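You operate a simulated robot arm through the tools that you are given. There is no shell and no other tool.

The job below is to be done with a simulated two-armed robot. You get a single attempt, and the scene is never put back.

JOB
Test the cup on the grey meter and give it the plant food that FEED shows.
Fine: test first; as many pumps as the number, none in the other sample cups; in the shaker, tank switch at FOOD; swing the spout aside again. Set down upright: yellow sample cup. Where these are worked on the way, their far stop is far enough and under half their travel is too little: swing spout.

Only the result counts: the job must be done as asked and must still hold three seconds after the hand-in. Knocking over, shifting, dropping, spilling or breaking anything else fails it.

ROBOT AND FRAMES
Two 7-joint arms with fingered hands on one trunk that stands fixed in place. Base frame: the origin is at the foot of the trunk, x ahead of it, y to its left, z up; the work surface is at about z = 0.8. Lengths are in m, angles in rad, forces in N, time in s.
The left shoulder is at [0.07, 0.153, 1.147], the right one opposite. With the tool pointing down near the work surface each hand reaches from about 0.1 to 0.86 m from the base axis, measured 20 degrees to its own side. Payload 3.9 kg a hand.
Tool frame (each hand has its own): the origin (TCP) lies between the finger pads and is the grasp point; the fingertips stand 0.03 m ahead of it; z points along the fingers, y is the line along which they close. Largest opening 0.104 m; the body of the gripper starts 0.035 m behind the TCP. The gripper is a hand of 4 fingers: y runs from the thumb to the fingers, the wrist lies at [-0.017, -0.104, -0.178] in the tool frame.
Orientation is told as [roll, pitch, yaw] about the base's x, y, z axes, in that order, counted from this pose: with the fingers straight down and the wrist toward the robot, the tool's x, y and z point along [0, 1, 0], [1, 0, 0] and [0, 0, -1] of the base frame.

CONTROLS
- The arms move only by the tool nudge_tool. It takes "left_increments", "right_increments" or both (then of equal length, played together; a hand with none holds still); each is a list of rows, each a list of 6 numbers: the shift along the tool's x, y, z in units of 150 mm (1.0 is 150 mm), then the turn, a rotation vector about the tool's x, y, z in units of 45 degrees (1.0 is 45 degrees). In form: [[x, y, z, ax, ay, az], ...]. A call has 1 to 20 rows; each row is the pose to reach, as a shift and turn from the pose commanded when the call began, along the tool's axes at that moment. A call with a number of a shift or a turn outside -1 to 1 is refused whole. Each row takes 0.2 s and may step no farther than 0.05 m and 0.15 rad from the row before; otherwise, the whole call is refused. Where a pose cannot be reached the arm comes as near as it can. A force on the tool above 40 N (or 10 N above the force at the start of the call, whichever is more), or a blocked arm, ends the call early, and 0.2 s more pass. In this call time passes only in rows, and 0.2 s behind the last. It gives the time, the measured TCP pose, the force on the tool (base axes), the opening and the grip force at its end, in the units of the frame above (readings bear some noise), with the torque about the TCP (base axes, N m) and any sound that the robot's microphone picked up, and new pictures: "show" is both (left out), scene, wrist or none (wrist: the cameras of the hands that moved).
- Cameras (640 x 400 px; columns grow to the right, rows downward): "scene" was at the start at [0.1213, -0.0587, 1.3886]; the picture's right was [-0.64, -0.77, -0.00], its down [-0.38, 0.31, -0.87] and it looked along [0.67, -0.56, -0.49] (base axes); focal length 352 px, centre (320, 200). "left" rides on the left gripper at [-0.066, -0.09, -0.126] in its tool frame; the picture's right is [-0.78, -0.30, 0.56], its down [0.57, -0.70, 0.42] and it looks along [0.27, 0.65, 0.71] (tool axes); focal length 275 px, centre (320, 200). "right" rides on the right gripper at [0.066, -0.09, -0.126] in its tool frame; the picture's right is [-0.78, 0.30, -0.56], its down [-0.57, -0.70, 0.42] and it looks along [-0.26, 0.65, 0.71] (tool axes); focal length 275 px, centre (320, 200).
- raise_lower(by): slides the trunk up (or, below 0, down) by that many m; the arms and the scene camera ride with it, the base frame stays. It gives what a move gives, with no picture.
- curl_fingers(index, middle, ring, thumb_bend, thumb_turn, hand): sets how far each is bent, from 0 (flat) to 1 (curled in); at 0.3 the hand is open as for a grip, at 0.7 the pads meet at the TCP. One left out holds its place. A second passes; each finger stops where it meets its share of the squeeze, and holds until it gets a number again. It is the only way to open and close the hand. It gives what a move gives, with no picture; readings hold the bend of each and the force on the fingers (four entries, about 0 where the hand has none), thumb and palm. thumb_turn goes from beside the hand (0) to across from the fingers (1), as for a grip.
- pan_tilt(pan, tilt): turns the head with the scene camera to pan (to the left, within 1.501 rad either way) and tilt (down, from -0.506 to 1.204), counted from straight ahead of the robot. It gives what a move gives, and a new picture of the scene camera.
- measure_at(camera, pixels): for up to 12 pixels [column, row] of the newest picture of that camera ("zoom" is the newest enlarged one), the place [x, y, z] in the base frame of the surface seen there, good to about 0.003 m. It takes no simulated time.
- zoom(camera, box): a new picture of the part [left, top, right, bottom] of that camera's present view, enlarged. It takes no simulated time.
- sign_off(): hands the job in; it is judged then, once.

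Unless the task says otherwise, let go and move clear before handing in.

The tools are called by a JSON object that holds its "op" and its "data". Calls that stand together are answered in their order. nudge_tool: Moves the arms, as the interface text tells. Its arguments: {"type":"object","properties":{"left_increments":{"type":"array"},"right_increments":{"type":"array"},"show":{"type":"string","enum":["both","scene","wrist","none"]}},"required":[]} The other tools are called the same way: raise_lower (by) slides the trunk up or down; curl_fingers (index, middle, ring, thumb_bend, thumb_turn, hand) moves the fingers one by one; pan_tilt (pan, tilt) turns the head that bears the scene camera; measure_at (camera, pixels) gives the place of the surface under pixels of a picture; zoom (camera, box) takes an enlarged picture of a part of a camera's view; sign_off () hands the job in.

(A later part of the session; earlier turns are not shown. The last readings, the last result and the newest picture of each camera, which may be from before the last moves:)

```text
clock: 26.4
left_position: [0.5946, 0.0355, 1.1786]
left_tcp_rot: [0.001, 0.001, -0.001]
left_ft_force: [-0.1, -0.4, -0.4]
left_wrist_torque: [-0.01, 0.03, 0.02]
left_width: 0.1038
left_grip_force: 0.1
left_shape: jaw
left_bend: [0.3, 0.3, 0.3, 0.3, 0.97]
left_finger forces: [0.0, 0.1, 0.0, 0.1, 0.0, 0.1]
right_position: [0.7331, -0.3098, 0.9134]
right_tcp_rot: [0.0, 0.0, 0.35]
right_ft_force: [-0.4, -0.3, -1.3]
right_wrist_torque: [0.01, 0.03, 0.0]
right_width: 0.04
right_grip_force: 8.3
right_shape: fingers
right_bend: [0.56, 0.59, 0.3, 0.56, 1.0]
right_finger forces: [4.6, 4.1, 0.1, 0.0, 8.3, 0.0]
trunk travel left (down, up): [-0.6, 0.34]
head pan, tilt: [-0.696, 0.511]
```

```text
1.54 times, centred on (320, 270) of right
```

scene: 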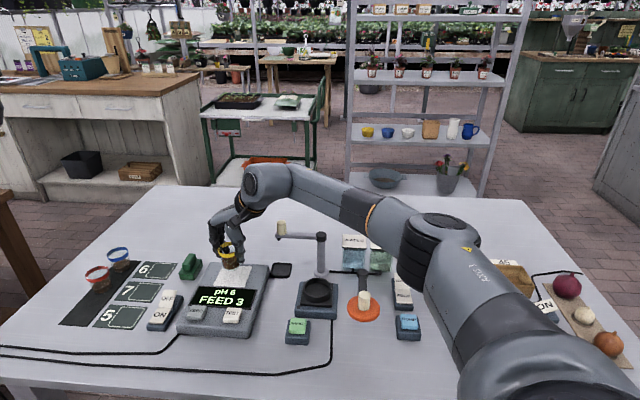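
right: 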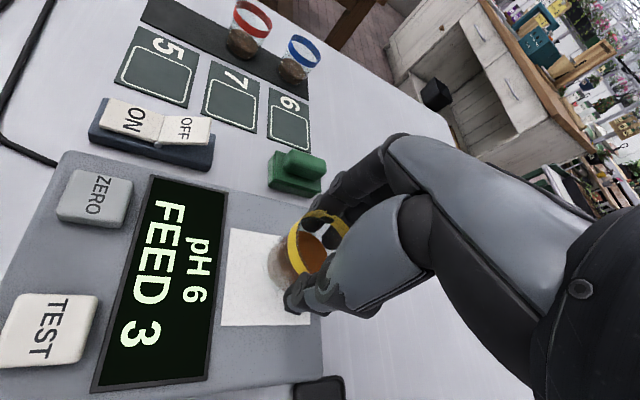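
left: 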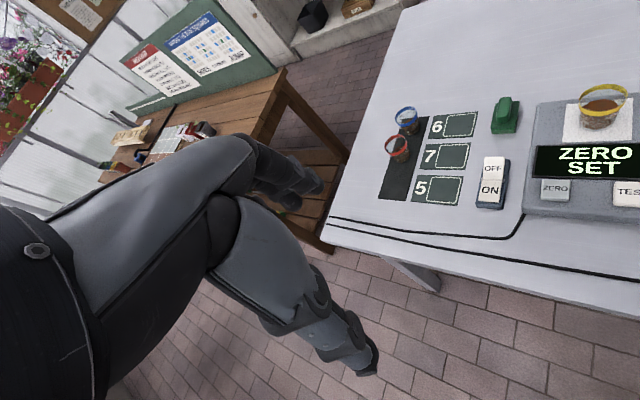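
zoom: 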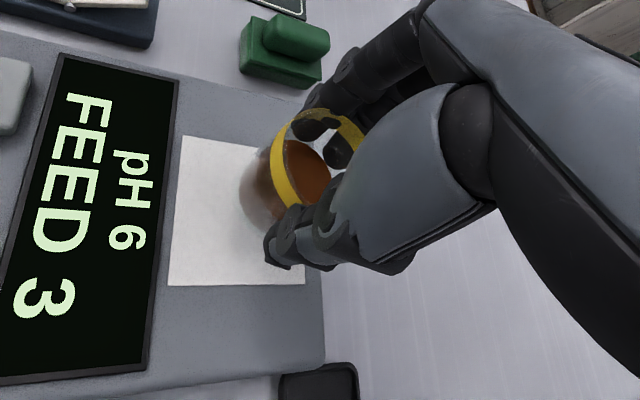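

The cup is held firmly and upright (grip 8.3 N, about 1 N of weight). I'll lift it high, then carry it toward the shaker ring in gentle steps.

{"op": "nudge_tool", "data": {"right_increments": [[0, 0, -0.15, 0, 0, 0], [0, 0, -0.35, 0, 0, 0], [0, 0, -0.55, 0, 0, 0], [0, 0, -0.7, 0, 0, 0], [0, 0, -0.78, 0, 0, 0]], "show": "none"}}

{"op": "nudge_tool", "data": {"right_increments": [[-0.03, -0.1, 0, 0, 0, 0], [-0.08, -0.28, 0, 0, 0, 0], [-0.13, -0.48, 0, 0, 0, 0], [-0.17, -0.68, 0, 0, 0, 0], [-0.2, -0.85, 0, 0, 0, 0], [-0.22, -0.95, 0, 0, 0, 0]], "show": "both"}}

```text
clock: 27.6
left_position: [0.5947, 0.0357, 1.1769]
left_tcp_rot: [0.0, 0.0, -0.001]
left_ft_force: [0.4, 1.0, 0.2]
left_wrist_torque: [0.0, 0.03, 0.01]
left_width: 0.1038
left_grip_force: 0.1
left_shape: jaw
left_bend: [0.3, 0.3, 0.3, 0.3, 0.97]
left_finger forces: [0.0, 0.0, 0.0, 0.1, 0.0, 0.1]
right_position: [0.7332, -0.312, 1.0311]
right_tcp_rot: [0.002, 0.001, 0.349]
right_ft_force: [-0.5, 0.3, -0.7]
right_wrist_torque: [-0.01, 0.0, 0.03]
right_width: 0.0397
right_grip_force: 8.7
right_shape: fingers
right_bend: [0.56, 0.59, 0.3, 0.56, 1.0]
right_finger forces: [4.6, 4.1, 0.0, 0.1, 8.3, 0.1]
trunk travel left (down, up): [-0.6, 0.34]
head pan, tilt: [-0.696, 0.511]
```

```text
clock: 29.0
left_position: [0.595, 0.0352, 1.1765]
left_tcp_rot: [0.001, 0.0, -0.001]
left_ft_force: [0.1, 0.1, -0.1]
left_wrist_torque: [-0.03, -0.01, -0.03]
left_width: 0.1035
left_grip_force: 0.0
left_shape: jaw
left_bend: [0.3, 0.3, 0.3, 0.3, 0.97]
left_finger forces: [0.1, 0.1, 0.0, 0.0, 0.1, 0.0]
right_position: [0.6103, -0.3898, 1.03]
right_tcp_rot: [-0.001, 0.001, 0.352]
right_ft_force: [0.1, 0.6, -0.2]
right_wrist_torque: [-0.01, 0.02, 0.0]
right_width: 0.0399
right_grip_force: 8.4
right_shape: fingers
right_bend: [0.56, 0.59, 0.3, 0.56, 1.0]
right_finger forces: [4.6, 4.2, 0.0, 0.0, 8.2, 0.1]
trunk travel left (down, up): [-0.6, 0.34]
head pan, tilt: [-0.696, 0.511]
```

scene: 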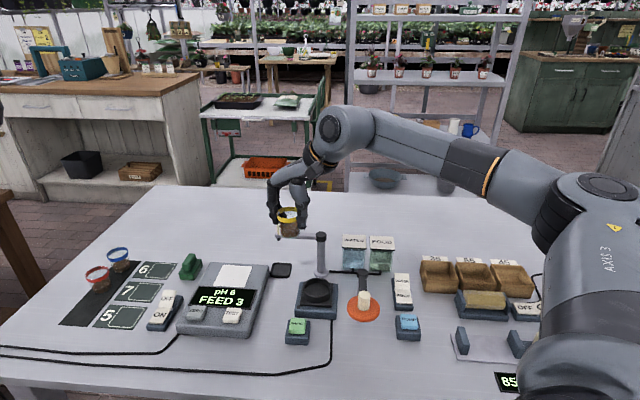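
right: 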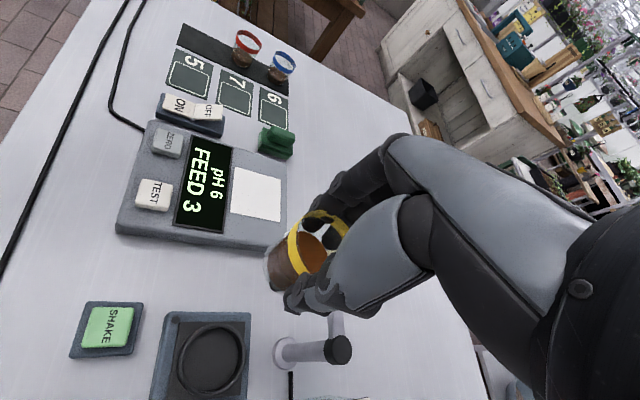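

The cup is carried steadily at (0.610,-0.390,1.030). I'll measure the cup's rim and base, and the shaker ring again, to align them.

{"op": "zoom", "data": {"camera": "scene", "box": [260, 180, 350, 240]}}

{"op": "zoom", "data": {"camera": "scene", "box": [285, 265, 350, 325]}}

{"op": "measure_at", "data": {"camera": "right", "pixels": [[180, 357], [210, 328], [241, 350], [215, 393], [210, 360], [200, 345], [225, 375], [165, 385], [245, 320]]}}

```text
6.67 times, centred on (305, 210) of scene
```

zoom: 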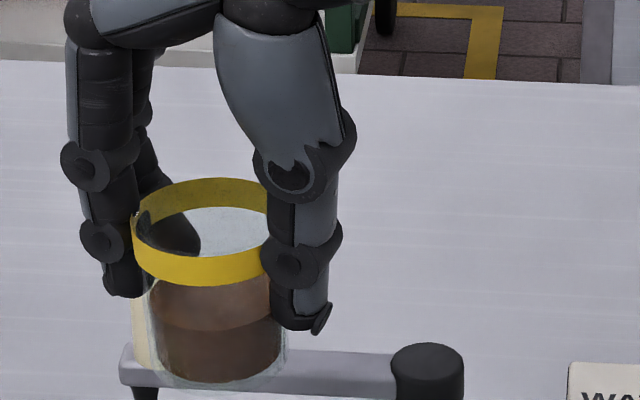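

```text
6.67 times, centred on (318, 295) of scene
```

zoom: 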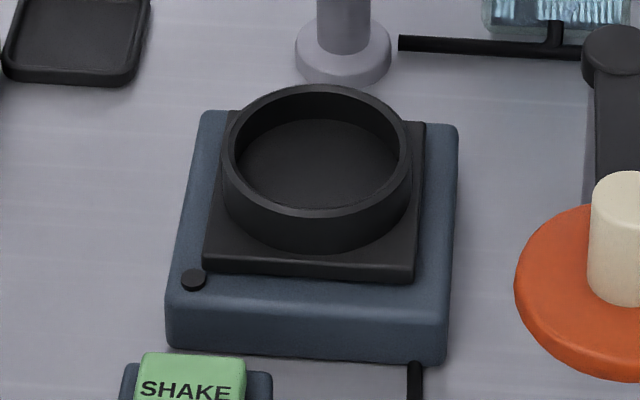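

```text
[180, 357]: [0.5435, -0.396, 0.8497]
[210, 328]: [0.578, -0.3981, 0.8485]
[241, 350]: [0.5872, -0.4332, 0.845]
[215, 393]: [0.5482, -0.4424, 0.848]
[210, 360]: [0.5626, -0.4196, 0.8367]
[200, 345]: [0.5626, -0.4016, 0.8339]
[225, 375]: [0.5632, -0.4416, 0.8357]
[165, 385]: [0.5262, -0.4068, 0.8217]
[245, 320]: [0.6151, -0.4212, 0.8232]
```

I'll measure the ring's inner edges in this close-up, then the cup again.

{"op": "measure_at", "data": {"camera": "zoom", "pixels": [[228, 155], [407, 160], [318, 89], [316, 212], [242, 160], [398, 165], [320, 165], [300, 185], [340, 145]]}}

{"op": "measure_at", "data": {"camera": "scene", "pixels": [[277, 215], [288, 220], [294, 220], [290, 208], [288, 235], [284, 236], [294, 236], [299, 231]]}}

```text
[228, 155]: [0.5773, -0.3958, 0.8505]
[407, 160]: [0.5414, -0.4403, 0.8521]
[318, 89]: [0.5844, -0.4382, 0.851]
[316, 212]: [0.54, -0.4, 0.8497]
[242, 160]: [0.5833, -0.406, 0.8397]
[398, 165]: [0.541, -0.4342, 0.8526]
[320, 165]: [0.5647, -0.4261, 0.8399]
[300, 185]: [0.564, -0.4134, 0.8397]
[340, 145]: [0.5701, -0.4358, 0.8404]
```

```text
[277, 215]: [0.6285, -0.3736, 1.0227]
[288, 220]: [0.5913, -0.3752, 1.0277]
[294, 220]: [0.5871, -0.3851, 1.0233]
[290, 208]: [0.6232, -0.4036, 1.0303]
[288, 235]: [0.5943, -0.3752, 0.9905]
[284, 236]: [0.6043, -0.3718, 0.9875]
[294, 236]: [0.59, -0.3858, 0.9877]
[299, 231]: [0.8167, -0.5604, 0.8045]
```

The ring centre is ≈(0.5625,-0.419) with floor z≈0.838; the held cup's centre is about (-0.001,+0.003) from the TCP. I'll move over the ring and lower to just above it.

{"op": "nudge_tool", "data": {"right_increments": [[-0.03, -0.12, 0, 0, 0, 0], [-0.07, -0.28, 0, 0, 0, 0], [-0.0945, -0.366, 0.05, 0, 0, 0], [-0.0945, -0.366, 0.2, 0, 0, 0], [-0.0945, -0.366, 0.4, 0, 0, 0], [-0.0945, -0.366, 0.6, 0, 0, 0], [-0.0945, -0.366, 0.7, 0, 0, 0]], "show": "both"}}

{"op": "zoom", "data": {"camera": "scene", "box": [260, 220, 380, 330]}}

{"op": "zoom", "data": {"camera": "right", "box": [180, 120, 420, 400]}}

```text
clock: 30.6
left_position: [0.5956, 0.0358, 1.1769]
left_tcp_rot: [-0.001, -0.001, -0.001]
left_ft_force: [1.1, -0.2, 0.3]
left_wrist_torque: [0.05, 0.01, 0.01]
left_width: 0.1039
left_grip_force: 0.0
left_shape: jaw
left_bend: [0.3, 0.3, 0.3, 0.3, 0.97]
left_finger forces: [0.0, 0.0, 0.0, 0.0, 0.0, 0.0]
right_position: [0.5624, -0.4194, 0.9261]
right_tcp_rot: [-0.001, 0.0, 0.349]
right_ft_force: [0.3, 0.2, -0.4]
right_wrist_torque: [0.04, 0.01, -0.02]
right_width: 0.0396
right_grip_force: 8.4
right_shape: fingers
right_bend: [0.56, 0.59, 0.3, 0.56, 1.0]
right_finger forces: [4.6, 4.1, 0.0, 0.0, 8.1, 0.0]
trunk travel left (down, up): [-0.6, 0.34]
head pan, tilt: [-0.696, 0.511]
```

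scene: 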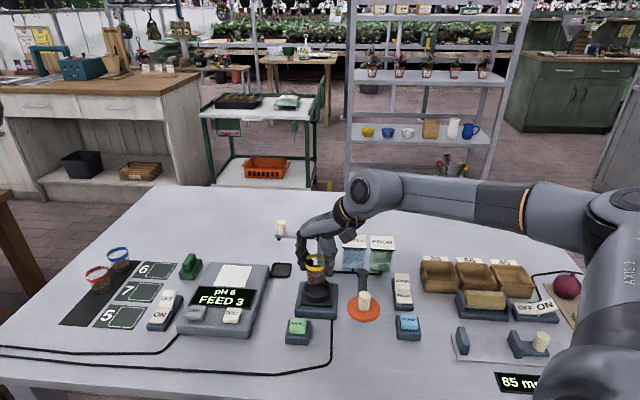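
right: 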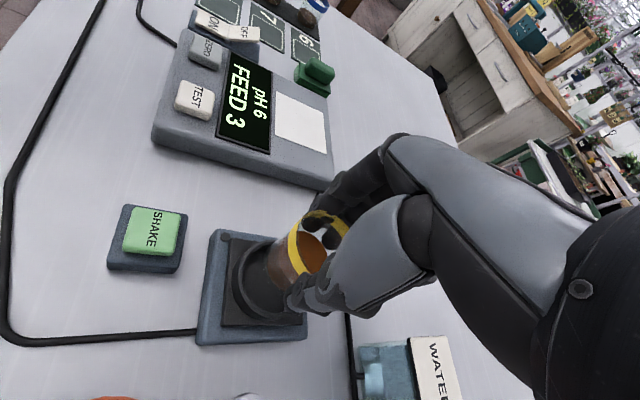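

```text
3.64 times, centred on (320, 275) of scene
```

zoom: 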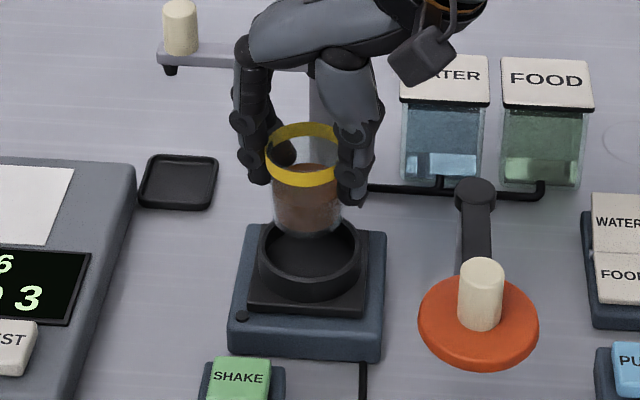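

```text
1.43 times, centred on (300, 260) of right
```

zoom: 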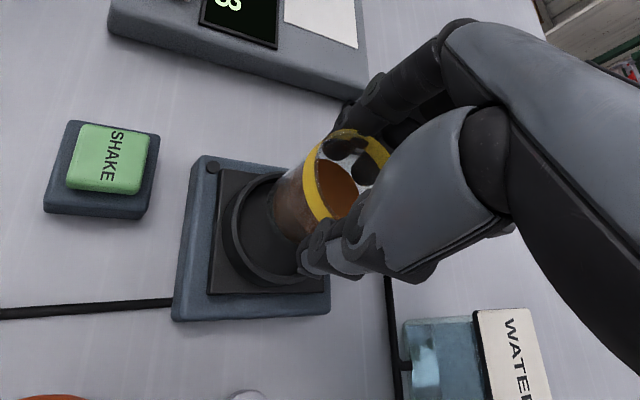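

Now a closer zoom and measurement of the cup bottom vs. the ring.

{"op": "zoom", "data": {"camera": "scene", "box": [290, 245, 350, 305]}}

{"op": "measure_at", "data": {"camera": "right", "pixels": [[240, 280], [232, 262], [258, 310], [275, 310], [262, 240], [275, 275], [280, 255], [285, 265]]}}

```text
6.67 times, centred on (320, 275) of scene
```

zoom: 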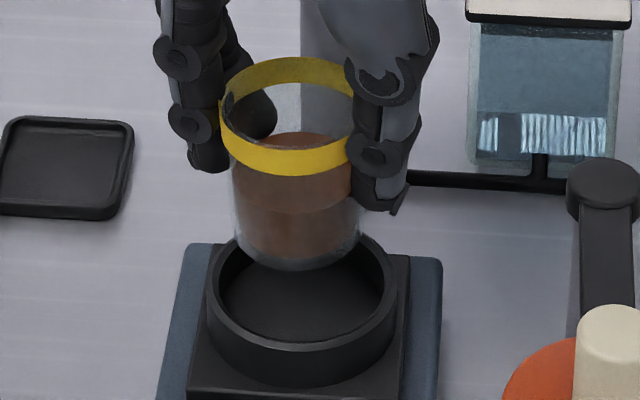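

```text
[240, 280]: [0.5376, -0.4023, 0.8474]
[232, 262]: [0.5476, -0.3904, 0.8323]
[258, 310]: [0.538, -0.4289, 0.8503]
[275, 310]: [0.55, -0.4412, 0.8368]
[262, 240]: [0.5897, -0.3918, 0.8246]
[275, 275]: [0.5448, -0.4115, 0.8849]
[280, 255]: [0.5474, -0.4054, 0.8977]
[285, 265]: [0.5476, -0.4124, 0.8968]
```

{"op": "measure_at", "data": {"camera": "zoom", "pixels": [[298, 258], [298, 240], [240, 235], [355, 235], [285, 170], [222, 110], [300, 62], [212, 285], [391, 290], [303, 350], [300, 330], [360, 240]]}}

```text
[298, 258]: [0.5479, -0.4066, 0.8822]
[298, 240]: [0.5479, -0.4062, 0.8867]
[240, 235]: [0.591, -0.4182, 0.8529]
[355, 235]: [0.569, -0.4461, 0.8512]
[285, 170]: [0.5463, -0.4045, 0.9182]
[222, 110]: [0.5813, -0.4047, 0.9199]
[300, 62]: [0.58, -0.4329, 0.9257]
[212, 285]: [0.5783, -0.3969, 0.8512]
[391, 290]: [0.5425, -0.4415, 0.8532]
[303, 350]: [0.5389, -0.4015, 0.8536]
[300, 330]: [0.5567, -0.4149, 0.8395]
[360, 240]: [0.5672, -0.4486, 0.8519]
```

The cup bottom's centre (0.563,-0.419) matches the ring centre (0.5615,-0.419) within about 2 mm. I'll lower it slowly into the ring, watching the force.

{"op": "nudge_tool", "data": {"right_increments": [[0, -0.007, 0.08, 0, 0, 0], [0, -0.007, 0.16, 0, 0, 0], [0, -0.007, 0.22, 0, 0, 0]], "show": "scene"}}

{"op": "zoom", "data": {"camera": "scene", "box": [290, 245, 350, 305]}}

```text
clock: 31.4
left_position: [0.596, 0.0367, 1.1763]
left_tcp_rot: [0.001, 0.0, 0.0]
left_ft_force: [-0.3, -0.4, -0.5]
left_wrist_torque: [-0.01, -0.01, 0.0]
left_width: 0.1039
left_grip_force: 0.1
left_shape: jaw
left_bend: [0.3, 0.3, 0.3, 0.3, 0.97]
left_finger forces: [0.0, 0.0, 0.1, 0.1, 0.1, 0.1]
right_position: [0.5624, -0.4216, 0.893]
right_tcp_rot: [0.001, 0.0, 0.349]
right_ft_force: [0.6, 0.1, -0.3]
right_wrist_torque: [0.0, 0.02, -0.05]
right_width: 0.0396
right_grip_force: 8.3
right_shape: fingers
right_bend: [0.56, 0.59, 0.3, 0.56, 1.0]
right_finger forces: [4.6, 4.1, 0.0, 0.0, 8.2, 0.0]
trunk travel left (down, up): [-0.6, 0.34]
head pan, tilt: [-0.696, 0.511]
```

scene: 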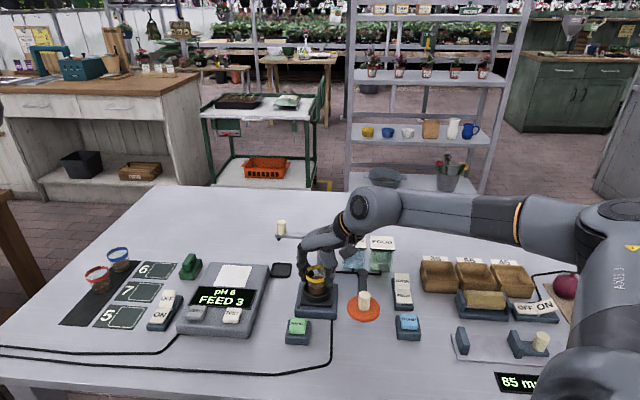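

```text
6.67 times, centred on (320, 275) of scene
```

zoom: 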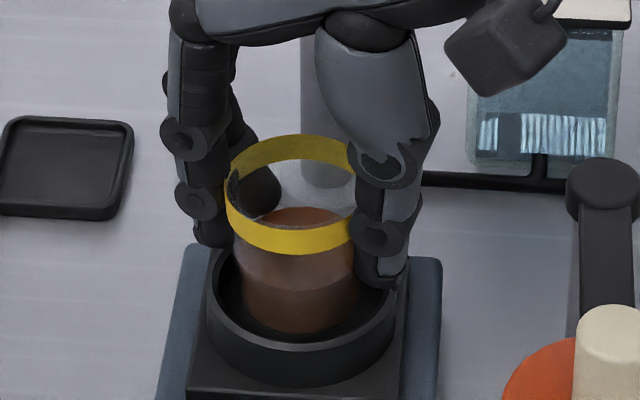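

The cup is inside the ring and clear of its wall. I'll lower the last few millimetres until it touches the floor.

{"op": "nudge_tool", "data": {"right_increments": [[0, 0, 0.015, 0, 0, 0], [0, 0, 0.03, 0, 0, 0]], "show": "none"}}

{"op": "zoom", "data": {"camera": "scene", "box": [290, 245, 350, 305]}}

```text
clock: 32.0
left_position: [0.5953, 0.0367, 1.1772]
left_tcp_rot: [0.001, 0.001, -0.001]
left_ft_force: [1.0, -0.6, -0.3]
left_wrist_torque: [-0.02, -0.02, 0.0]
left_width: 0.1037
left_grip_force: 0.0
left_shape: jaw
left_bend: [0.3, 0.3, 0.3, 0.3, 0.97]
left_finger forces: [0.1, 0.0, 0.1, 0.0, 0.0, 0.1]
right_position: [0.5622, -0.4211, 0.8892]
right_tcp_rot: [0.0, 0.001, 0.349]
right_ft_force: [-0.8, 0.2, 0.3]
right_wrist_torque: [-0.01, -0.02, -0.01]
right_width: 0.0398
right_grip_force: 9.0
right_shape: fingers
right_bend: [0.56, 0.59, 0.3, 0.56, 1.0]
right_finger forces: [4.6, 4.1, 0.0, 0.0, 8.3, 0.1]
trunk travel left (down, up): [-0.6, 0.34]
head pan, tilt: [-0.696, 0.511]
```

```text
6.67 times, centred on (320, 275) of scene
```

zoom: 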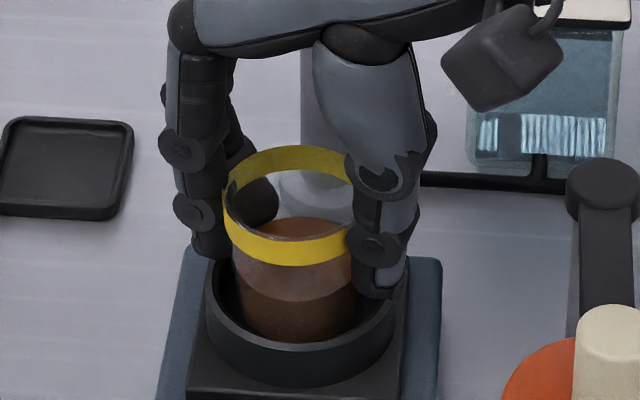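

Force is still near zero. I'll lower another couple of millimetres and check for a contact reaction.

{"op": "nudge_tool", "data": {"right_increments": [[0, 0, 0.01, 0, 0, 0], [0, 0, 0.02, 0, 0, 0]], "show": "none"}}

{"op": "zoom", "data": {"camera": "scene", "box": [290, 245, 350, 305]}}

{"op": "measure_at", "data": {"camera": "zoom", "pixels": [[290, 345], [285, 260], [300, 150], [380, 295], [375, 285]]}}

```text
clock: 32.6
left_position: [0.594, 0.0368, 1.1773]
left_tcp_rot: [0.0, -0.002, 0.0]
left_ft_force: [-0.4, 0.1, 0.2]
left_wrist_torque: [-0.03, 0.0, -0.01]
left_width: 0.1038
left_grip_force: 0.1
left_shape: jaw
left_bend: [0.3, 0.3, 0.3, 0.3, 0.97]
left_finger forces: [0.1, 0.1, 0.0, 0.1, 0.0, 0.1]
right_position: [0.5626, -0.4205, 0.8867]
right_tcp_rot: [-0.002, -0.004, 0.349]
right_ft_force: [-0.1, -0.2, 10.1]
right_wrist_torque: [0.05, -0.13, 0.0]
right_width: 0.0399
right_grip_force: 9.8
right_shape: fingers
right_bend: [0.56, 0.59, 0.3, 0.56, 1.0]
right_finger forces: [4.9, 5.1, 0.0, 0.0, 9.3, 0.0]
trunk travel left (down, up): [-0.6, 0.34]
head pan, tilt: [-0.696, 0.511]
```

```text
6.67 times, centred on (320, 275) of scene
```

zoom: 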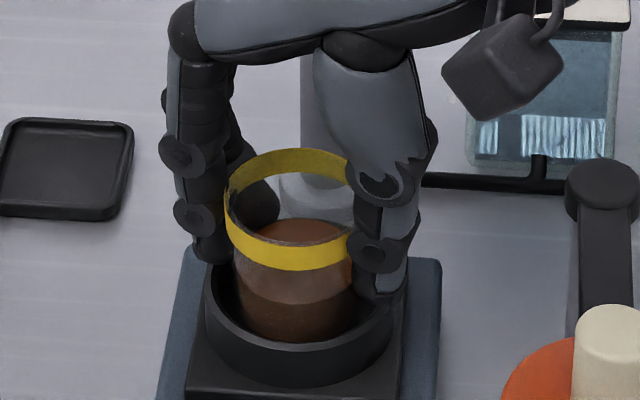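

```text
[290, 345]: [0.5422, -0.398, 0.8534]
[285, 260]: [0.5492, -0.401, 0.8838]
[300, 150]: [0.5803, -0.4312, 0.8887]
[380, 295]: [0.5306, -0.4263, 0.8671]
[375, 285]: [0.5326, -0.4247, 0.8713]
```

The cup is seated on the ring floor (10 N reaction). I'll ease off about 1.5 mm and open the fingers gently.

{"op": "nudge_tool", "data": {"right_increments": [[0, 0, -0.012, 0, 0, 0]], "show": "none"}}

{"op": "curl_fingers", "data": {"hand": "right", "index": 0.53, "middle": 0.54, "thumb_bend": 0.53}}

{"op": "curl_fingers", "data": {"hand": "right", "index": 0.4, "middle": 0.4, "thumb_bend": 0.4}}

{"op": "zoom", "data": {"camera": "scene", "box": [280, 235, 360, 315]}}

{"op": "zoom", "data": {"camera": "right", "box": [180, 120, 420, 400]}}

```text
clock: 33.0
left_position: [0.5941, 0.0368, 1.1767]
left_tcp_rot: [-0.001, -0.001, 0.001]
left_ft_force: [0.8, 1.1, -0.2]
left_wrist_torque: [-0.02, 0.0, 0.0]
left_width: 0.1037
left_grip_force: 0.1
left_shape: jaw
left_bend: [0.3, 0.3, 0.3, 0.3, 0.97]
left_finger forces: [0.1, 0.0, 0.0, 0.0, 0.1, 0.1]
right_position: [0.5629, -0.4203, 0.8876]
right_tcp_rot: [0.0, 0.001, 0.35]
right_ft_force: [1.0, -0.7, 8.3]
right_wrist_torque: [-0.01, -0.17, -0.03]
right_width: 0.0399
right_grip_force: 9.3
right_shape: fingers
right_bend: [0.56, 0.59, 0.3, 0.56, 1.0]
right_finger forces: [4.9, 5.2, 0.0, 0.0, 9.1, 0.1]
trunk travel left (down, up): [-0.6, 0.34]
head pan, tilt: [-0.696, 0.511]
```

```text
clock: 34.0
left_position: [0.5955, 0.0361, 1.1765]
left_tcp_rot: [0.001, 0.0, -0.001]
left_ft_force: [0.3, -0.3, -1.0]
left_wrist_torque: [0.02, 0.02, 0.0]
left_width: 0.1039
left_grip_force: 0.1
left_shape: jaw
left_bend: [0.3, 0.3, 0.3, 0.3, 0.97]
left_finger forces: [0.0, 0.0, 0.0, 0.0, 0.0, 0.1]
right_position: [0.5629, -0.4201, 0.8877]
right_tcp_rot: [0.0, 0.0, 0.349]
right_ft_force: [0.2, -0.2, -0.1]
right_wrist_torque: [-0.01, -0.02, -0.01]
right_width: 0.0454
right_grip_force: 0.2
right_shape: fingers
right_bend: [0.53, 0.54, 0.3, 0.53, 1.0]
right_finger forces: [0.1, 0.0, 0.1, 0.1, 0.1, 0.1]
trunk travel left (down, up): [-0.6, 0.34]
head pan, tilt: [-0.696, 0.511]
```

```text
clock: 35.0
left_position: [0.5953, 0.0355, 1.1768]
left_tcp_rot: [-0.001, 0.001, 0.001]
left_ft_force: [-0.5, -0.2, -0.1]
left_wrist_torque: [-0.02, -0.01, -0.01]
left_width: 0.1037
left_grip_force: 0.0
left_shape: jaw
left_bend: [0.3, 0.3, 0.3, 0.3, 0.97]
left_finger forces: [0.0, 0.0, 0.0, 0.0, 0.0, 0.0]
right_position: [0.5629, -0.4209, 0.8871]
right_tcp_rot: [-0.002, 0.001, 0.35]
right_ft_force: [-0.1, -0.1, -0.3]
right_wrist_torque: [0.01, -0.02, -0.01]
right_width: 0.0789
right_grip_force: 0.1
right_shape: fingers
right_bend: [0.4, 0.4, 0.3, 0.4, 0.99]
right_finger forces: [0.0, 0.0, 0.0, 0.1, 0.0, 0.0]
trunk travel left (down, up): [-0.6, 0.34]
head pan, tilt: [-0.696, 0.511]
```

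```text
5.00 times, centred on (320, 275) of scene
```

zoom: 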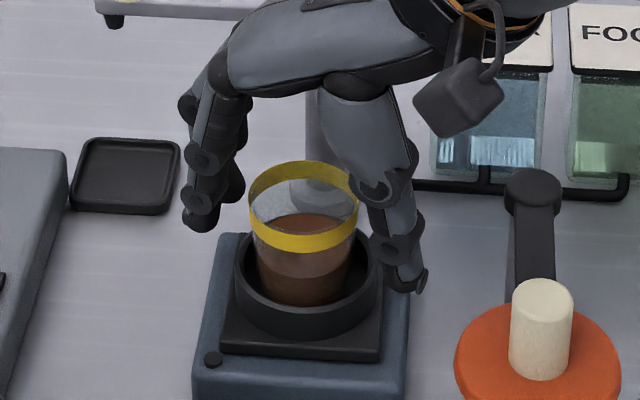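

```text
1.43 times, centred on (300, 260) of right
```

zoom: 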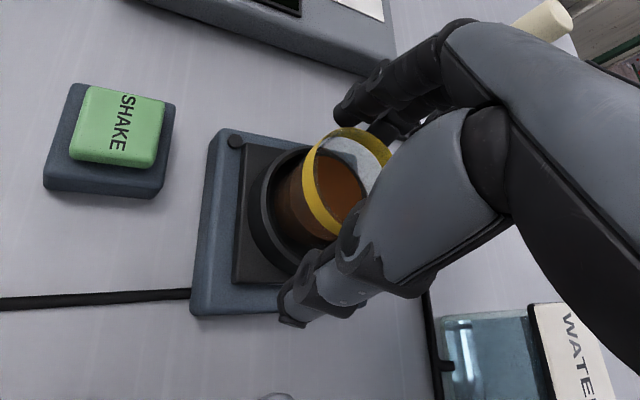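

The cup stands upright and free inside the ring. I'll open fully and lift straight up.

{"op": "curl_fingers", "data": {"hand": "right", "index": 0.3, "middle": 0.3, "ring": 0.3, "thumb_bend": 0.3}}

{"op": "nudge_tool", "data": {"right_increments": [[0, 0, -0.15, 0, 0, 0], [0, 0, -0.35, 0, 0, 0], [0, 0, -0.6, 0, 0, 0], [0, 0, -0.85, 0, 0, 0], [0, 0, -1.0, 0, 0, 0]], "show": "both"}}

{"op": "zoom", "data": {"camera": "scene", "box": [270, 215, 350, 325]}}

```text
clock: 36.0
left_position: [0.5957, 0.0352, 1.1767]
left_tcp_rot: [0.0, -0.001, 0.001]
left_ft_force: [0.0, 0.2, 0.2]
left_wrist_torque: [-0.03, -0.01, 0.01]
left_width: 0.1037
left_grip_force: 0.0
left_shape: jaw
left_bend: [0.3, 0.3, 0.3, 0.3, 0.97]
left_finger forces: [0.1, 0.0, 0.0, 0.1, 0.1, 0.1]
right_position: [0.5625, -0.4216, 0.8856]
right_tcp_rot: [-0.001, -0.002, 0.348]
right_ft_force: [0.0, 0.0, 0.4]
right_wrist_torque: [-0.05, 0.0, -0.01]
right_width: 0.1043
right_grip_force: 0.0
right_shape: fingers
right_bend: [0.3, 0.3, 0.3, 0.3, 0.97]
right_finger forces: [0.0, 0.0, 0.1, 0.1, 0.1, 0.0]
trunk travel left (down, up): [-0.6, 0.34]
head pan, tilt: [-0.696, 0.511]
```

```text
clock: 37.2
left_position: [0.5947, 0.036, 1.1774]
left_tcp_rot: [0.002, -0.002, 0.0]
left_ft_force: [-0.1, 0.3, 0.3]
left_wrist_torque: [0.02, -0.03, -0.02]
left_width: 0.1038
left_grip_force: 0.0
left_shape: jaw
left_bend: [0.3, 0.3, 0.3, 0.3, 0.97]
left_finger forces: [0.0, 0.1, 0.0, 0.0, 0.0, 0.0]
right_position: [0.5609, -0.4224, 1.04]
right_tcp_rot: [0.0, 0.0, 0.352]
right_ft_force: [-0.7, -0.2, 1.4]
right_wrist_torque: [0.0, -0.02, 0.04]
right_width: 0.1045
right_grip_force: 0.1
right_shape: fingers
right_bend: [0.3, 0.3, 0.3, 0.3, 0.97]
right_finger forces: [0.0, 0.1, 0.0, 0.0, 0.0, 0.1]
trunk travel left (down, up): [-0.6, 0.34]
head pan, tilt: [-0.696, 0.511]
```

scene: 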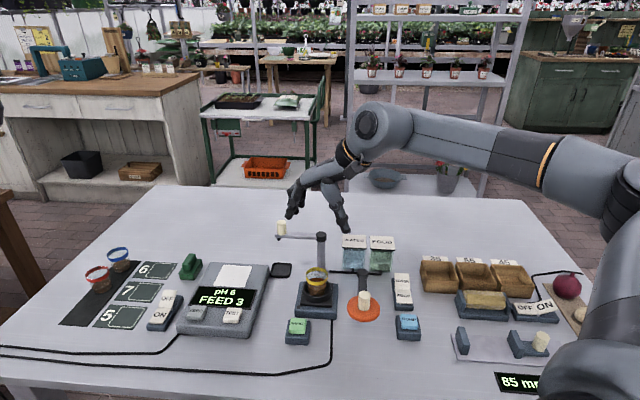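
right: 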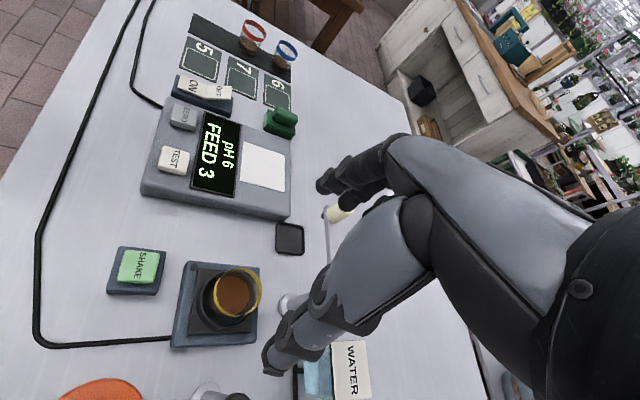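

```text
3.64 times, centred on (310, 270) of scene
```

zoom: 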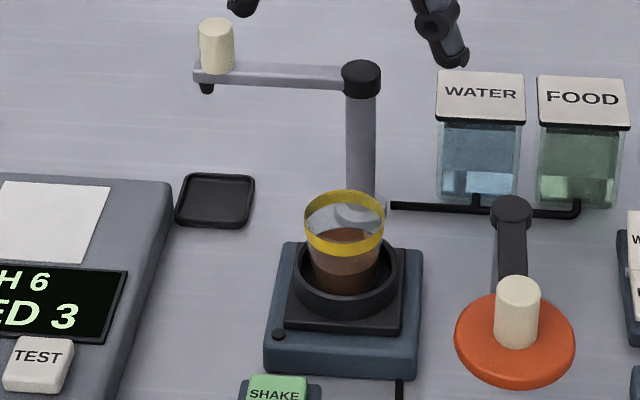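

The cup stands upright in the shaker. I'll shape the hand into a pointer again and measure the spout knob and bar precisely.

{"op": "measure_at", "data": {"camera": "zoom", "pixels": [[216, 24], [217, 45], [201, 45], [233, 45], [217, 68], [270, 72], [320, 78], [207, 90], [361, 68], [361, 85], [345, 255], [345, 195]]}}

{"op": "curl_fingers", "data": {"hand": "right", "index": 0.45, "middle": 1.0, "ring": 1.0, "thumb_bend": 0.6, "thumb_turn": 1.0}}

{"op": "curl_fingers", "data": {"hand": "right", "index": 0.4, "thumb_bend": 1.0}}

{"op": "zoom", "data": {"camera": "scene", "box": [270, 130, 370, 240]}}

{"op": "zoom", "data": {"camera": "right", "box": [200, 100, 440, 400]}}

```text
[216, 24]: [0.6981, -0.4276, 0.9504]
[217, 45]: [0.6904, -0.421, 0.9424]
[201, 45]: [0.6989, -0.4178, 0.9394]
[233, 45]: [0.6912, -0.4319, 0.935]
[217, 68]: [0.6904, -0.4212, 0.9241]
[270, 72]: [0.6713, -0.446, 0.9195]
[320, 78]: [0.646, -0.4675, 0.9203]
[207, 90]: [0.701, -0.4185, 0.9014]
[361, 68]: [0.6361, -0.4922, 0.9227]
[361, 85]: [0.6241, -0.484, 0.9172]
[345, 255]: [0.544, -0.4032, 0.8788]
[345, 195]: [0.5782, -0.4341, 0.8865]
```

```text
clock: 38.2
left_position: [0.5955, 0.035, 1.1765]
left_tcp_rot: [0.001, -0.001, -0.001]
left_ft_force: [0.6, 0.1, -0.5]
left_wrist_torque: [0.05, -0.02, 0.0]
left_width: 0.1034
left_grip_force: 0.0
left_shape: jaw
left_bend: [0.3, 0.3, 0.3, 0.3, 0.97]
left_finger forces: [0.0, 0.0, 0.1, 0.0, 0.0, 0.0]
right_position: [0.5623, -0.4224, 1.0393]
right_tcp_rot: [-0.002, 0.001, 0.35]
right_ft_force: [0.1, 0.4, -0.6]
right_wrist_torque: [0.02, 0.01, 0.01]
right_width: 0.0481
right_grip_force: 0.0
right_shape: fingers
right_bend: [0.45, 1.0, 1.0, 0.6, 1.0]
right_finger forces: [0.0, 0.1, 0.0, 0.0, 0.0, 0.0]
trunk travel left (down, up): [-0.6, 0.34]
head pan, tilt: [-0.696, 0.511]
```

```text
clock: 39.2
left_position: [0.5952, 0.0359, 1.1767]
left_tcp_rot: [0.001, 0.0, 0.001]
left_ft_force: [-0.1, 0.3, 0.8]
left_wrist_torque: [0.04, -0.01, 0.02]
left_width: 0.1037
left_grip_force: 0.1
left_shape: jaw
left_bend: [0.3, 0.3, 0.3, 0.3, 0.97]
left_finger forces: [0.0, 0.0, 0.1, 0.0, 0.0, 0.0]
right_position: [0.5615, -0.422, 1.0401]
right_tcp_rot: [0.0, 0.0, 0.347]
right_ft_force: [-0.2, 0.1, 0.0]
right_wrist_torque: [0.04, 0.0, 0.0]
right_width: 0.021
right_grip_force: 0.1
right_shape: fingers
right_bend: [0.38, 1.0, 1.0, 0.95, 1.0]
right_finger forces: [0.0, 0.0, 0.0, 0.1, 0.0, 0.2]
trunk travel left (down, up): [-0.6, 0.34]
head pan, tilt: [-0.696, 0.511]
```

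```text
3.64 times, centred on (320, 185) of scene
```

zoom: 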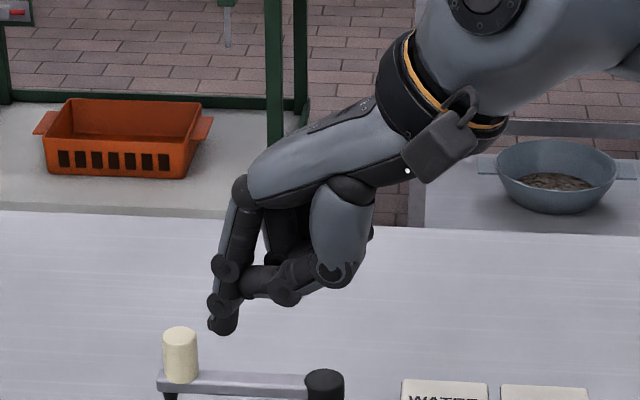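

```text
1.33 times, centred on (320, 250) of right
```

zoom: 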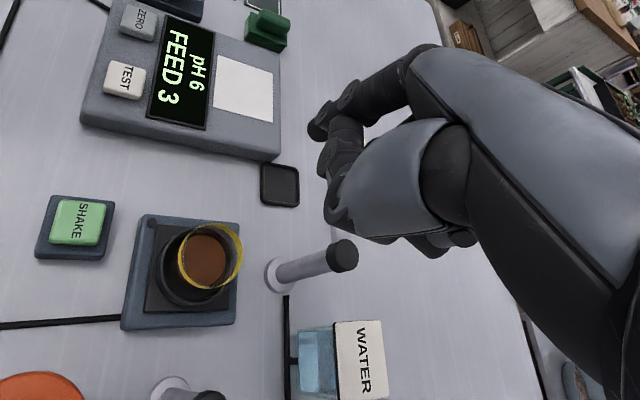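

The knob centre is ≈(0.698,-0.426), z 0.922–0.951, pivot ≈(0.635,-0.492). I'll measure the fingertip to fix its exact offset.

{"op": "measure_at", "data": {"camera": "zoom", "pixels": [[313, 135], [318, 125], [325, 110], [322, 160], [340, 85]]}}

{"op": "measure_at", "data": {"camera": "scene", "pixels": [[293, 222], [294, 220], [292, 217], [294, 214], [296, 222]]}}

```text
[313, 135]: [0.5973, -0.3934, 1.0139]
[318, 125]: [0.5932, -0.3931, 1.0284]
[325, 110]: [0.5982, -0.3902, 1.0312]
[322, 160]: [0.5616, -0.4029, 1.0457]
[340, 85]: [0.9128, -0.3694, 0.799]
```

```text
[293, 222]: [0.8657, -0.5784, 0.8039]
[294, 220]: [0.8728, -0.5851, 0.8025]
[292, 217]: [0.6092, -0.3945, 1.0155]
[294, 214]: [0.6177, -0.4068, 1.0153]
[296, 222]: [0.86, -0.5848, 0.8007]
```

Tip offset is about (0.044,0.025,-0.030). I'll place the fingertip on the far-right side of the knob, with a gap, at tip height ≈0.935.

{"op": "nudge_tool", "data": {"right_increments": [[-0.19, 0.2, 0, 0, 0, 0], [-0.39, 0.4, 0, 0, 0, 0], [-0.583, 0.607, 0, 0, 0, 0], [-0.583, 0.607, 0.25, 0, 0, 0], [-0.583, 0.607, 0.4, 0, 0, 0]], "show": "both"}}

{"op": "zoom", "data": {"camera": "scene", "box": [250, 190, 350, 260]}}

{"op": "zoom", "data": {"camera": "right", "box": [200, 100, 440, 300]}}

```text
clock: 40.4
left_position: [0.5954, 0.0343, 1.1769]
left_tcp_rot: [0.0, 0.0, 0.001]
left_ft_force: [0.2, 0.0, 0.1]
left_wrist_torque: [0.0, -0.02, -0.01]
left_width: 0.1037
left_grip_force: 0.0
left_shape: jaw
left_bend: [0.3, 0.3, 0.3, 0.3, 0.97]
left_finger forces: [0.1, 0.1, 0.1, 0.0, 0.0, 0.1]
right_position: [0.678, -0.4751, 0.9769]
right_tcp_rot: [-0.001, 0.001, 0.35]
right_ft_force: [0.3, 0.0, 0.2]
right_wrist_torque: [0.01, 0.0, 0.01]
right_width: 0.0213
right_grip_force: 0.1
right_shape: fingers
right_bend: [0.38, 1.0, 1.0, 0.95, 1.0]
right_finger forces: [0.0, 0.1, 0.1, 0.1, 0.0, 0.1]
trunk travel left (down, up): [-0.6, 0.34]
head pan, tilt: [-0.696, 0.511]
```

scene: 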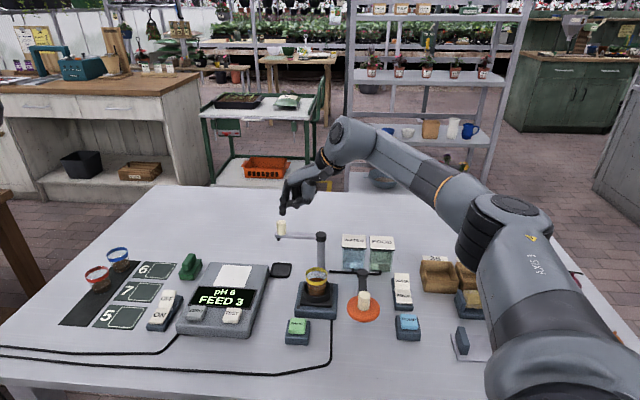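
right: 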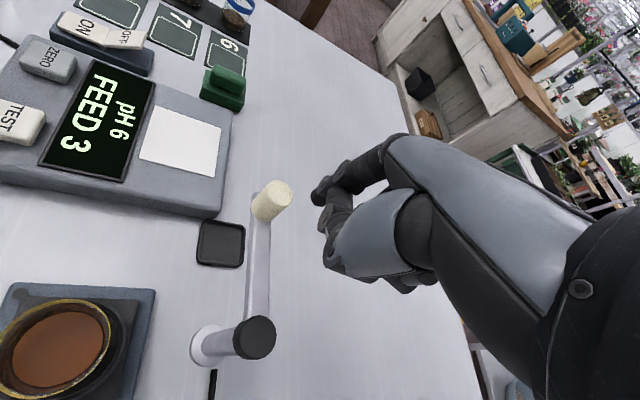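

```text
5.71 times, centred on (300, 225) of scene
```

zoom: 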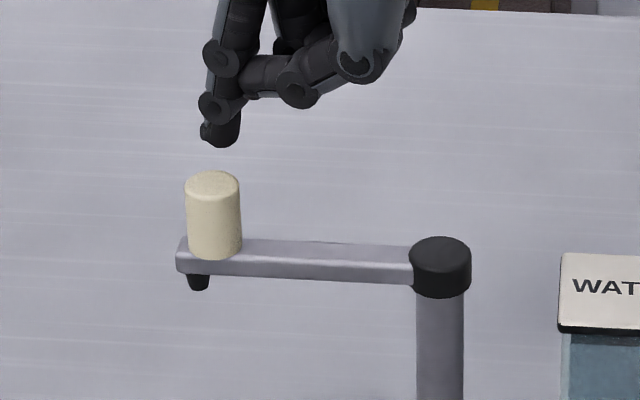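

```text
2.00 times, centred on (320, 200) of right
```

zoom: 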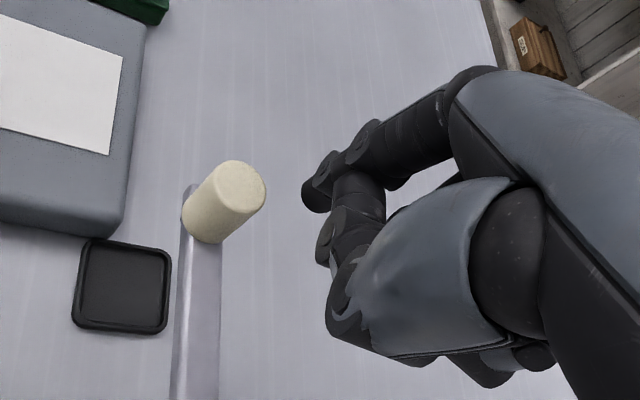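

The wrist view shows the fingertip (zoom px 312,195) beside the knob (225,200). I'll measure both.

{"op": "measure_at", "data": {"camera": "zoom", "pixels": [[240, 185], [222, 185], [258, 190], [240, 170], [242, 205], [308, 200], [312, 190], [325, 165], [200, 290], [215, 290]]}}

{"op": "measure_at", "data": {"camera": "scene", "pixels": [[282, 213], [283, 211], [281, 207], [281, 222], [281, 230]]}}

```text
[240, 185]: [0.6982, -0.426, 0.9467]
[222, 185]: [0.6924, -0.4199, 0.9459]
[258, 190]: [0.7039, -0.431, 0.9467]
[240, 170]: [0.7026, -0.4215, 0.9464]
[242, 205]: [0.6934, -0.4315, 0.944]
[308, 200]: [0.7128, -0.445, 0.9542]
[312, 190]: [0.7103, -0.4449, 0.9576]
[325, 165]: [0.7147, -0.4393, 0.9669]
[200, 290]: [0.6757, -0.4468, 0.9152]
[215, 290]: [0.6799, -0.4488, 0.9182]
```

```text
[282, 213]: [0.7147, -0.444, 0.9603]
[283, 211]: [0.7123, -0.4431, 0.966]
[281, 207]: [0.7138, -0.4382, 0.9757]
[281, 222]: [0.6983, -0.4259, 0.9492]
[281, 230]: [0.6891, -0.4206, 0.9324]
```

Knob top centre ≈(0.698,-0.426,0.947); fingertip ≈(0.719,-0.449). I'll dip about 16 mm and sweep the finger along the knob's circle (r≈0.09 about the pivot), first half.

{"op": "nudge_tool", "data": {"right_increments": [[0, 0, 0.06, 0, 0, 0], [0, 0, 0.11, 0, 0, 0], [0.033, -0.028, 0.11, 0, 0, 0], [0.135, -0.055, 0.11, 0, 0, 0], [0.248, -0.11, 0.11, 0, 0, 0], [0.347, -0.187, 0.11, 0, 0, 0], [0.429, -0.284, 0.11, 0, 0, 0]], "show": "both"}}

{"op": "zoom", "data": {"camera": "scene", "box": [250, 190, 370, 310]}}

{"op": "zoom", "data": {"camera": "right", "box": [160, 100, 440, 340]}}

```text
clock: 42.0
left_position: [0.5935, 0.0365, 1.1765]
left_tcp_rot: [0.0, -0.001, 0.0]
left_ft_force: [-0.8, 0.6, 0.4]
left_wrist_torque: [0.02, -0.04, 0.01]
left_width: 0.104
left_grip_force: 0.1
left_shape: jaw
left_bend: [0.3, 0.3, 0.3, 0.3, 0.97]
left_finger forces: [0.1, 0.1, 0.1, 0.0, 0.1, 0.0]
right_position: [0.6158, -0.4263, 0.9616]
right_tcp_rot: [0.001, 0.001, 0.35]
right_ft_force: [0.6, -0.1, -1.0]
right_wrist_torque: [-0.04, 0.02, -0.01]
right_width: 0.0211
right_grip_force: 0.0
right_shape: fingers
right_bend: [0.38, 1.0, 1.0, 0.95, 1.0]
right_finger forces: [0.1, 0.1, 0.0, 0.0, 0.0, 0.0]
trunk travel left (down, up): [-0.6, 0.34]
head pan, tilt: [-0.696, 0.511]
```

scene: 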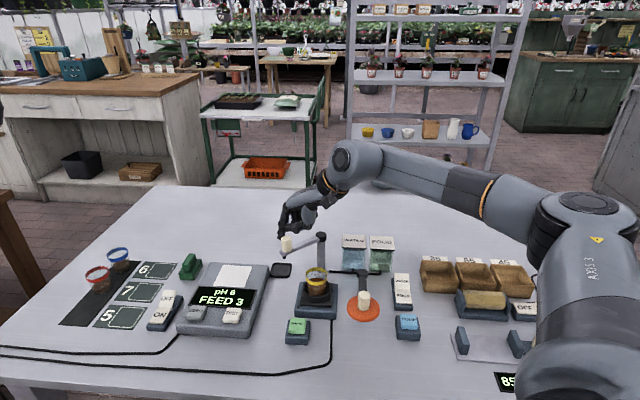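
right: 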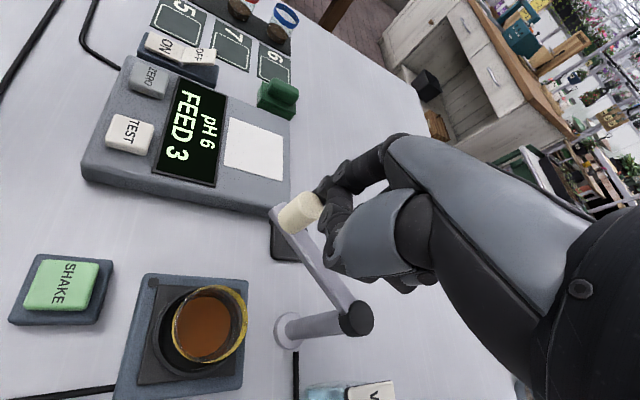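

```text
3.33 times, centred on (310, 250) of scene
```

zoom: 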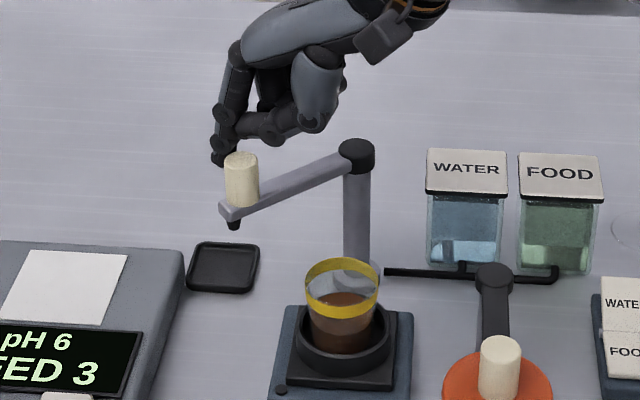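

```text
1.67 times, centred on (300, 220) of right
```

zoom: 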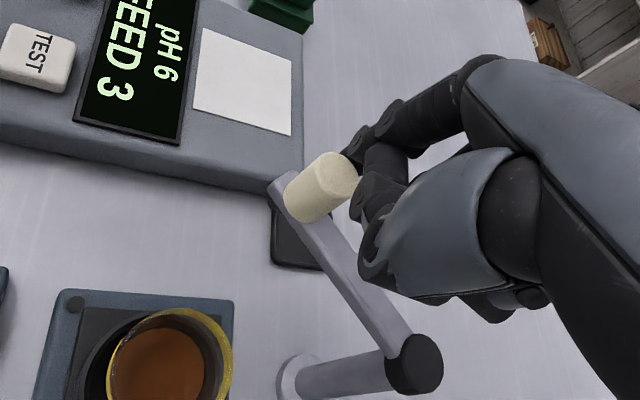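

The spout is swinging with the finger. I'll measure the knob, cap and fingertip to refine the circle, then finish the sweep.

{"op": "measure_at", "data": {"camera": "zoom", "pixels": [[342, 178], [430, 362], [415, 350], [345, 240], [290, 180], [352, 152], [355, 145], [168, 370], [230, 350], [105, 375]]}}

```text
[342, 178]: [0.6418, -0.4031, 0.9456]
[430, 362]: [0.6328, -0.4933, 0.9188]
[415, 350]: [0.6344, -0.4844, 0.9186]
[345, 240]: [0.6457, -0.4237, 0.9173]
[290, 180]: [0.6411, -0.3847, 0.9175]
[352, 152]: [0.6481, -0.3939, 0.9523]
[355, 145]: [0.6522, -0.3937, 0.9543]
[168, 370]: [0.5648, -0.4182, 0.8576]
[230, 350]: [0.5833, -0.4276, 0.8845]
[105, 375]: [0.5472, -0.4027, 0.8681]
```

Knob at about 84° with finger at 76°, as expected. Continuing the sweep to bring the nozzle over the cup.

{"op": "nudge_tool", "data": {"right_increments": [[0.059, -0.111, 0, 0, 0, 0], [0.094, -0.232, 0, 0, 0, 0], [0.103, -0.358, 0, 0, 0, 0], [0.09, -0.463, 0, 0, 0, 0]], "show": "both"}}

{"op": "zoom", "data": {"camera": "scene", "box": [260, 200, 380, 320]}}

{"op": "zoom", "data": {"camera": "right", "box": [160, 100, 440, 340]}}

```text
clock: 43.0
left_position: [0.595, 0.0367, 1.1773]
left_tcp_rot: [0.0, 0.0, 0.0]
left_ft_force: [-0.5, -0.3, 0.4]
left_wrist_torque: [-0.02, 0.01, 0.05]
left_width: 0.1037
left_grip_force: 0.1
left_shape: jaw
left_bend: [0.3, 0.3, 0.3, 0.3, 0.97]
left_finger forces: [0.0, 0.1, 0.1, 0.0, 0.0, 0.0]
right_position: [0.5456, -0.4366, 0.9629]
right_tcp_rot: [-0.001, 0.0, 0.349]
right_ft_force: [0.2, 0.6, -0.1]
right_wrist_torque: [-0.01, -0.01, 0.02]
right_width: 0.0213
right_grip_force: 0.0
right_shape: fingers
right_bend: [0.38, 1.0, 1.0, 0.95, 1.0]
right_finger forces: [0.1, 0.0, 0.0, 0.1, 0.1, 0.0]
trunk travel left (down, up): [-0.6, 0.34]
head pan, tilt: [-0.696, 0.511]
```

scene: 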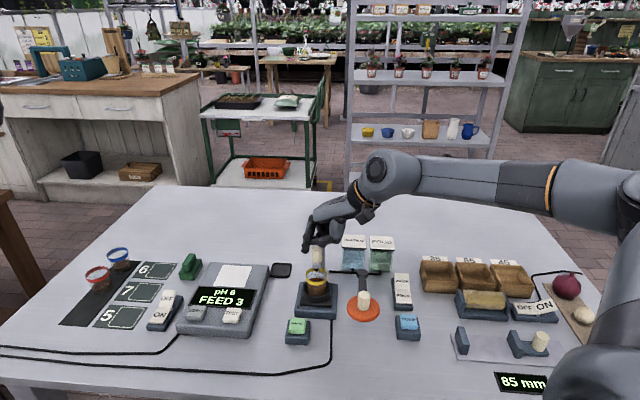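
right: 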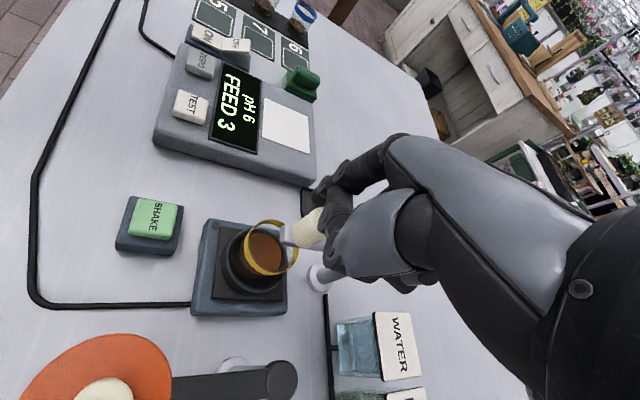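

```text
3.33 times, centred on (320, 260) of scene
```

zoom: 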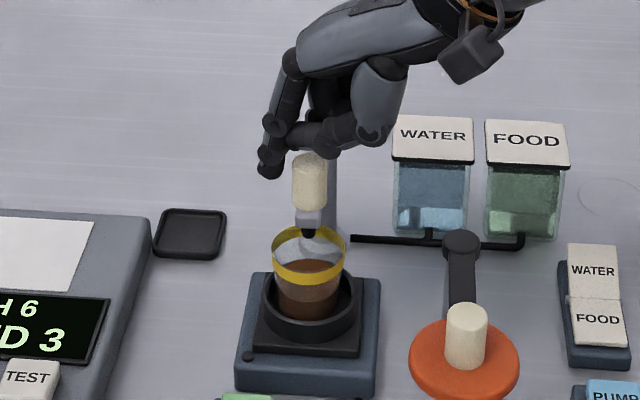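

```text
1.67 times, centred on (300, 220) of right
```

zoom: 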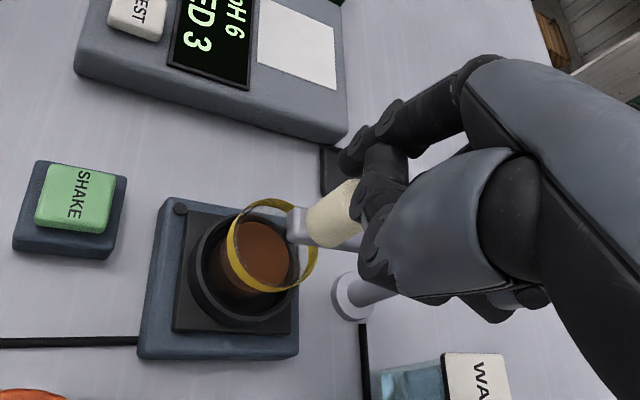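

I'll measure the knob and nozzle to see how far they are from the cup's centre.

{"op": "measure_at", "data": {"camera": "scene", "pixels": [[317, 247], [317, 255], [317, 270], [316, 266], [305, 250]]}}

{"op": "measure_at", "data": {"camera": "zoom", "pixels": [[340, 200], [330, 220], [297, 225], [292, 210], [345, 165], [348, 160], [260, 255]]}}

```text
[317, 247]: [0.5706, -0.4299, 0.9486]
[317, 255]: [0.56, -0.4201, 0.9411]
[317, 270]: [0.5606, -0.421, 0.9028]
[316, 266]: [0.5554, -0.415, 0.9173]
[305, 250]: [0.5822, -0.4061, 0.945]
```

```text
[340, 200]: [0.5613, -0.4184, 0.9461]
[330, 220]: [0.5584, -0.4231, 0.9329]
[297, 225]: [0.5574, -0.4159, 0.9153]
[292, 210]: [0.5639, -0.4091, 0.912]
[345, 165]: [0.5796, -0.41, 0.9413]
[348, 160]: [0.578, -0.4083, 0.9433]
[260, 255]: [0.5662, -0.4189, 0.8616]
```

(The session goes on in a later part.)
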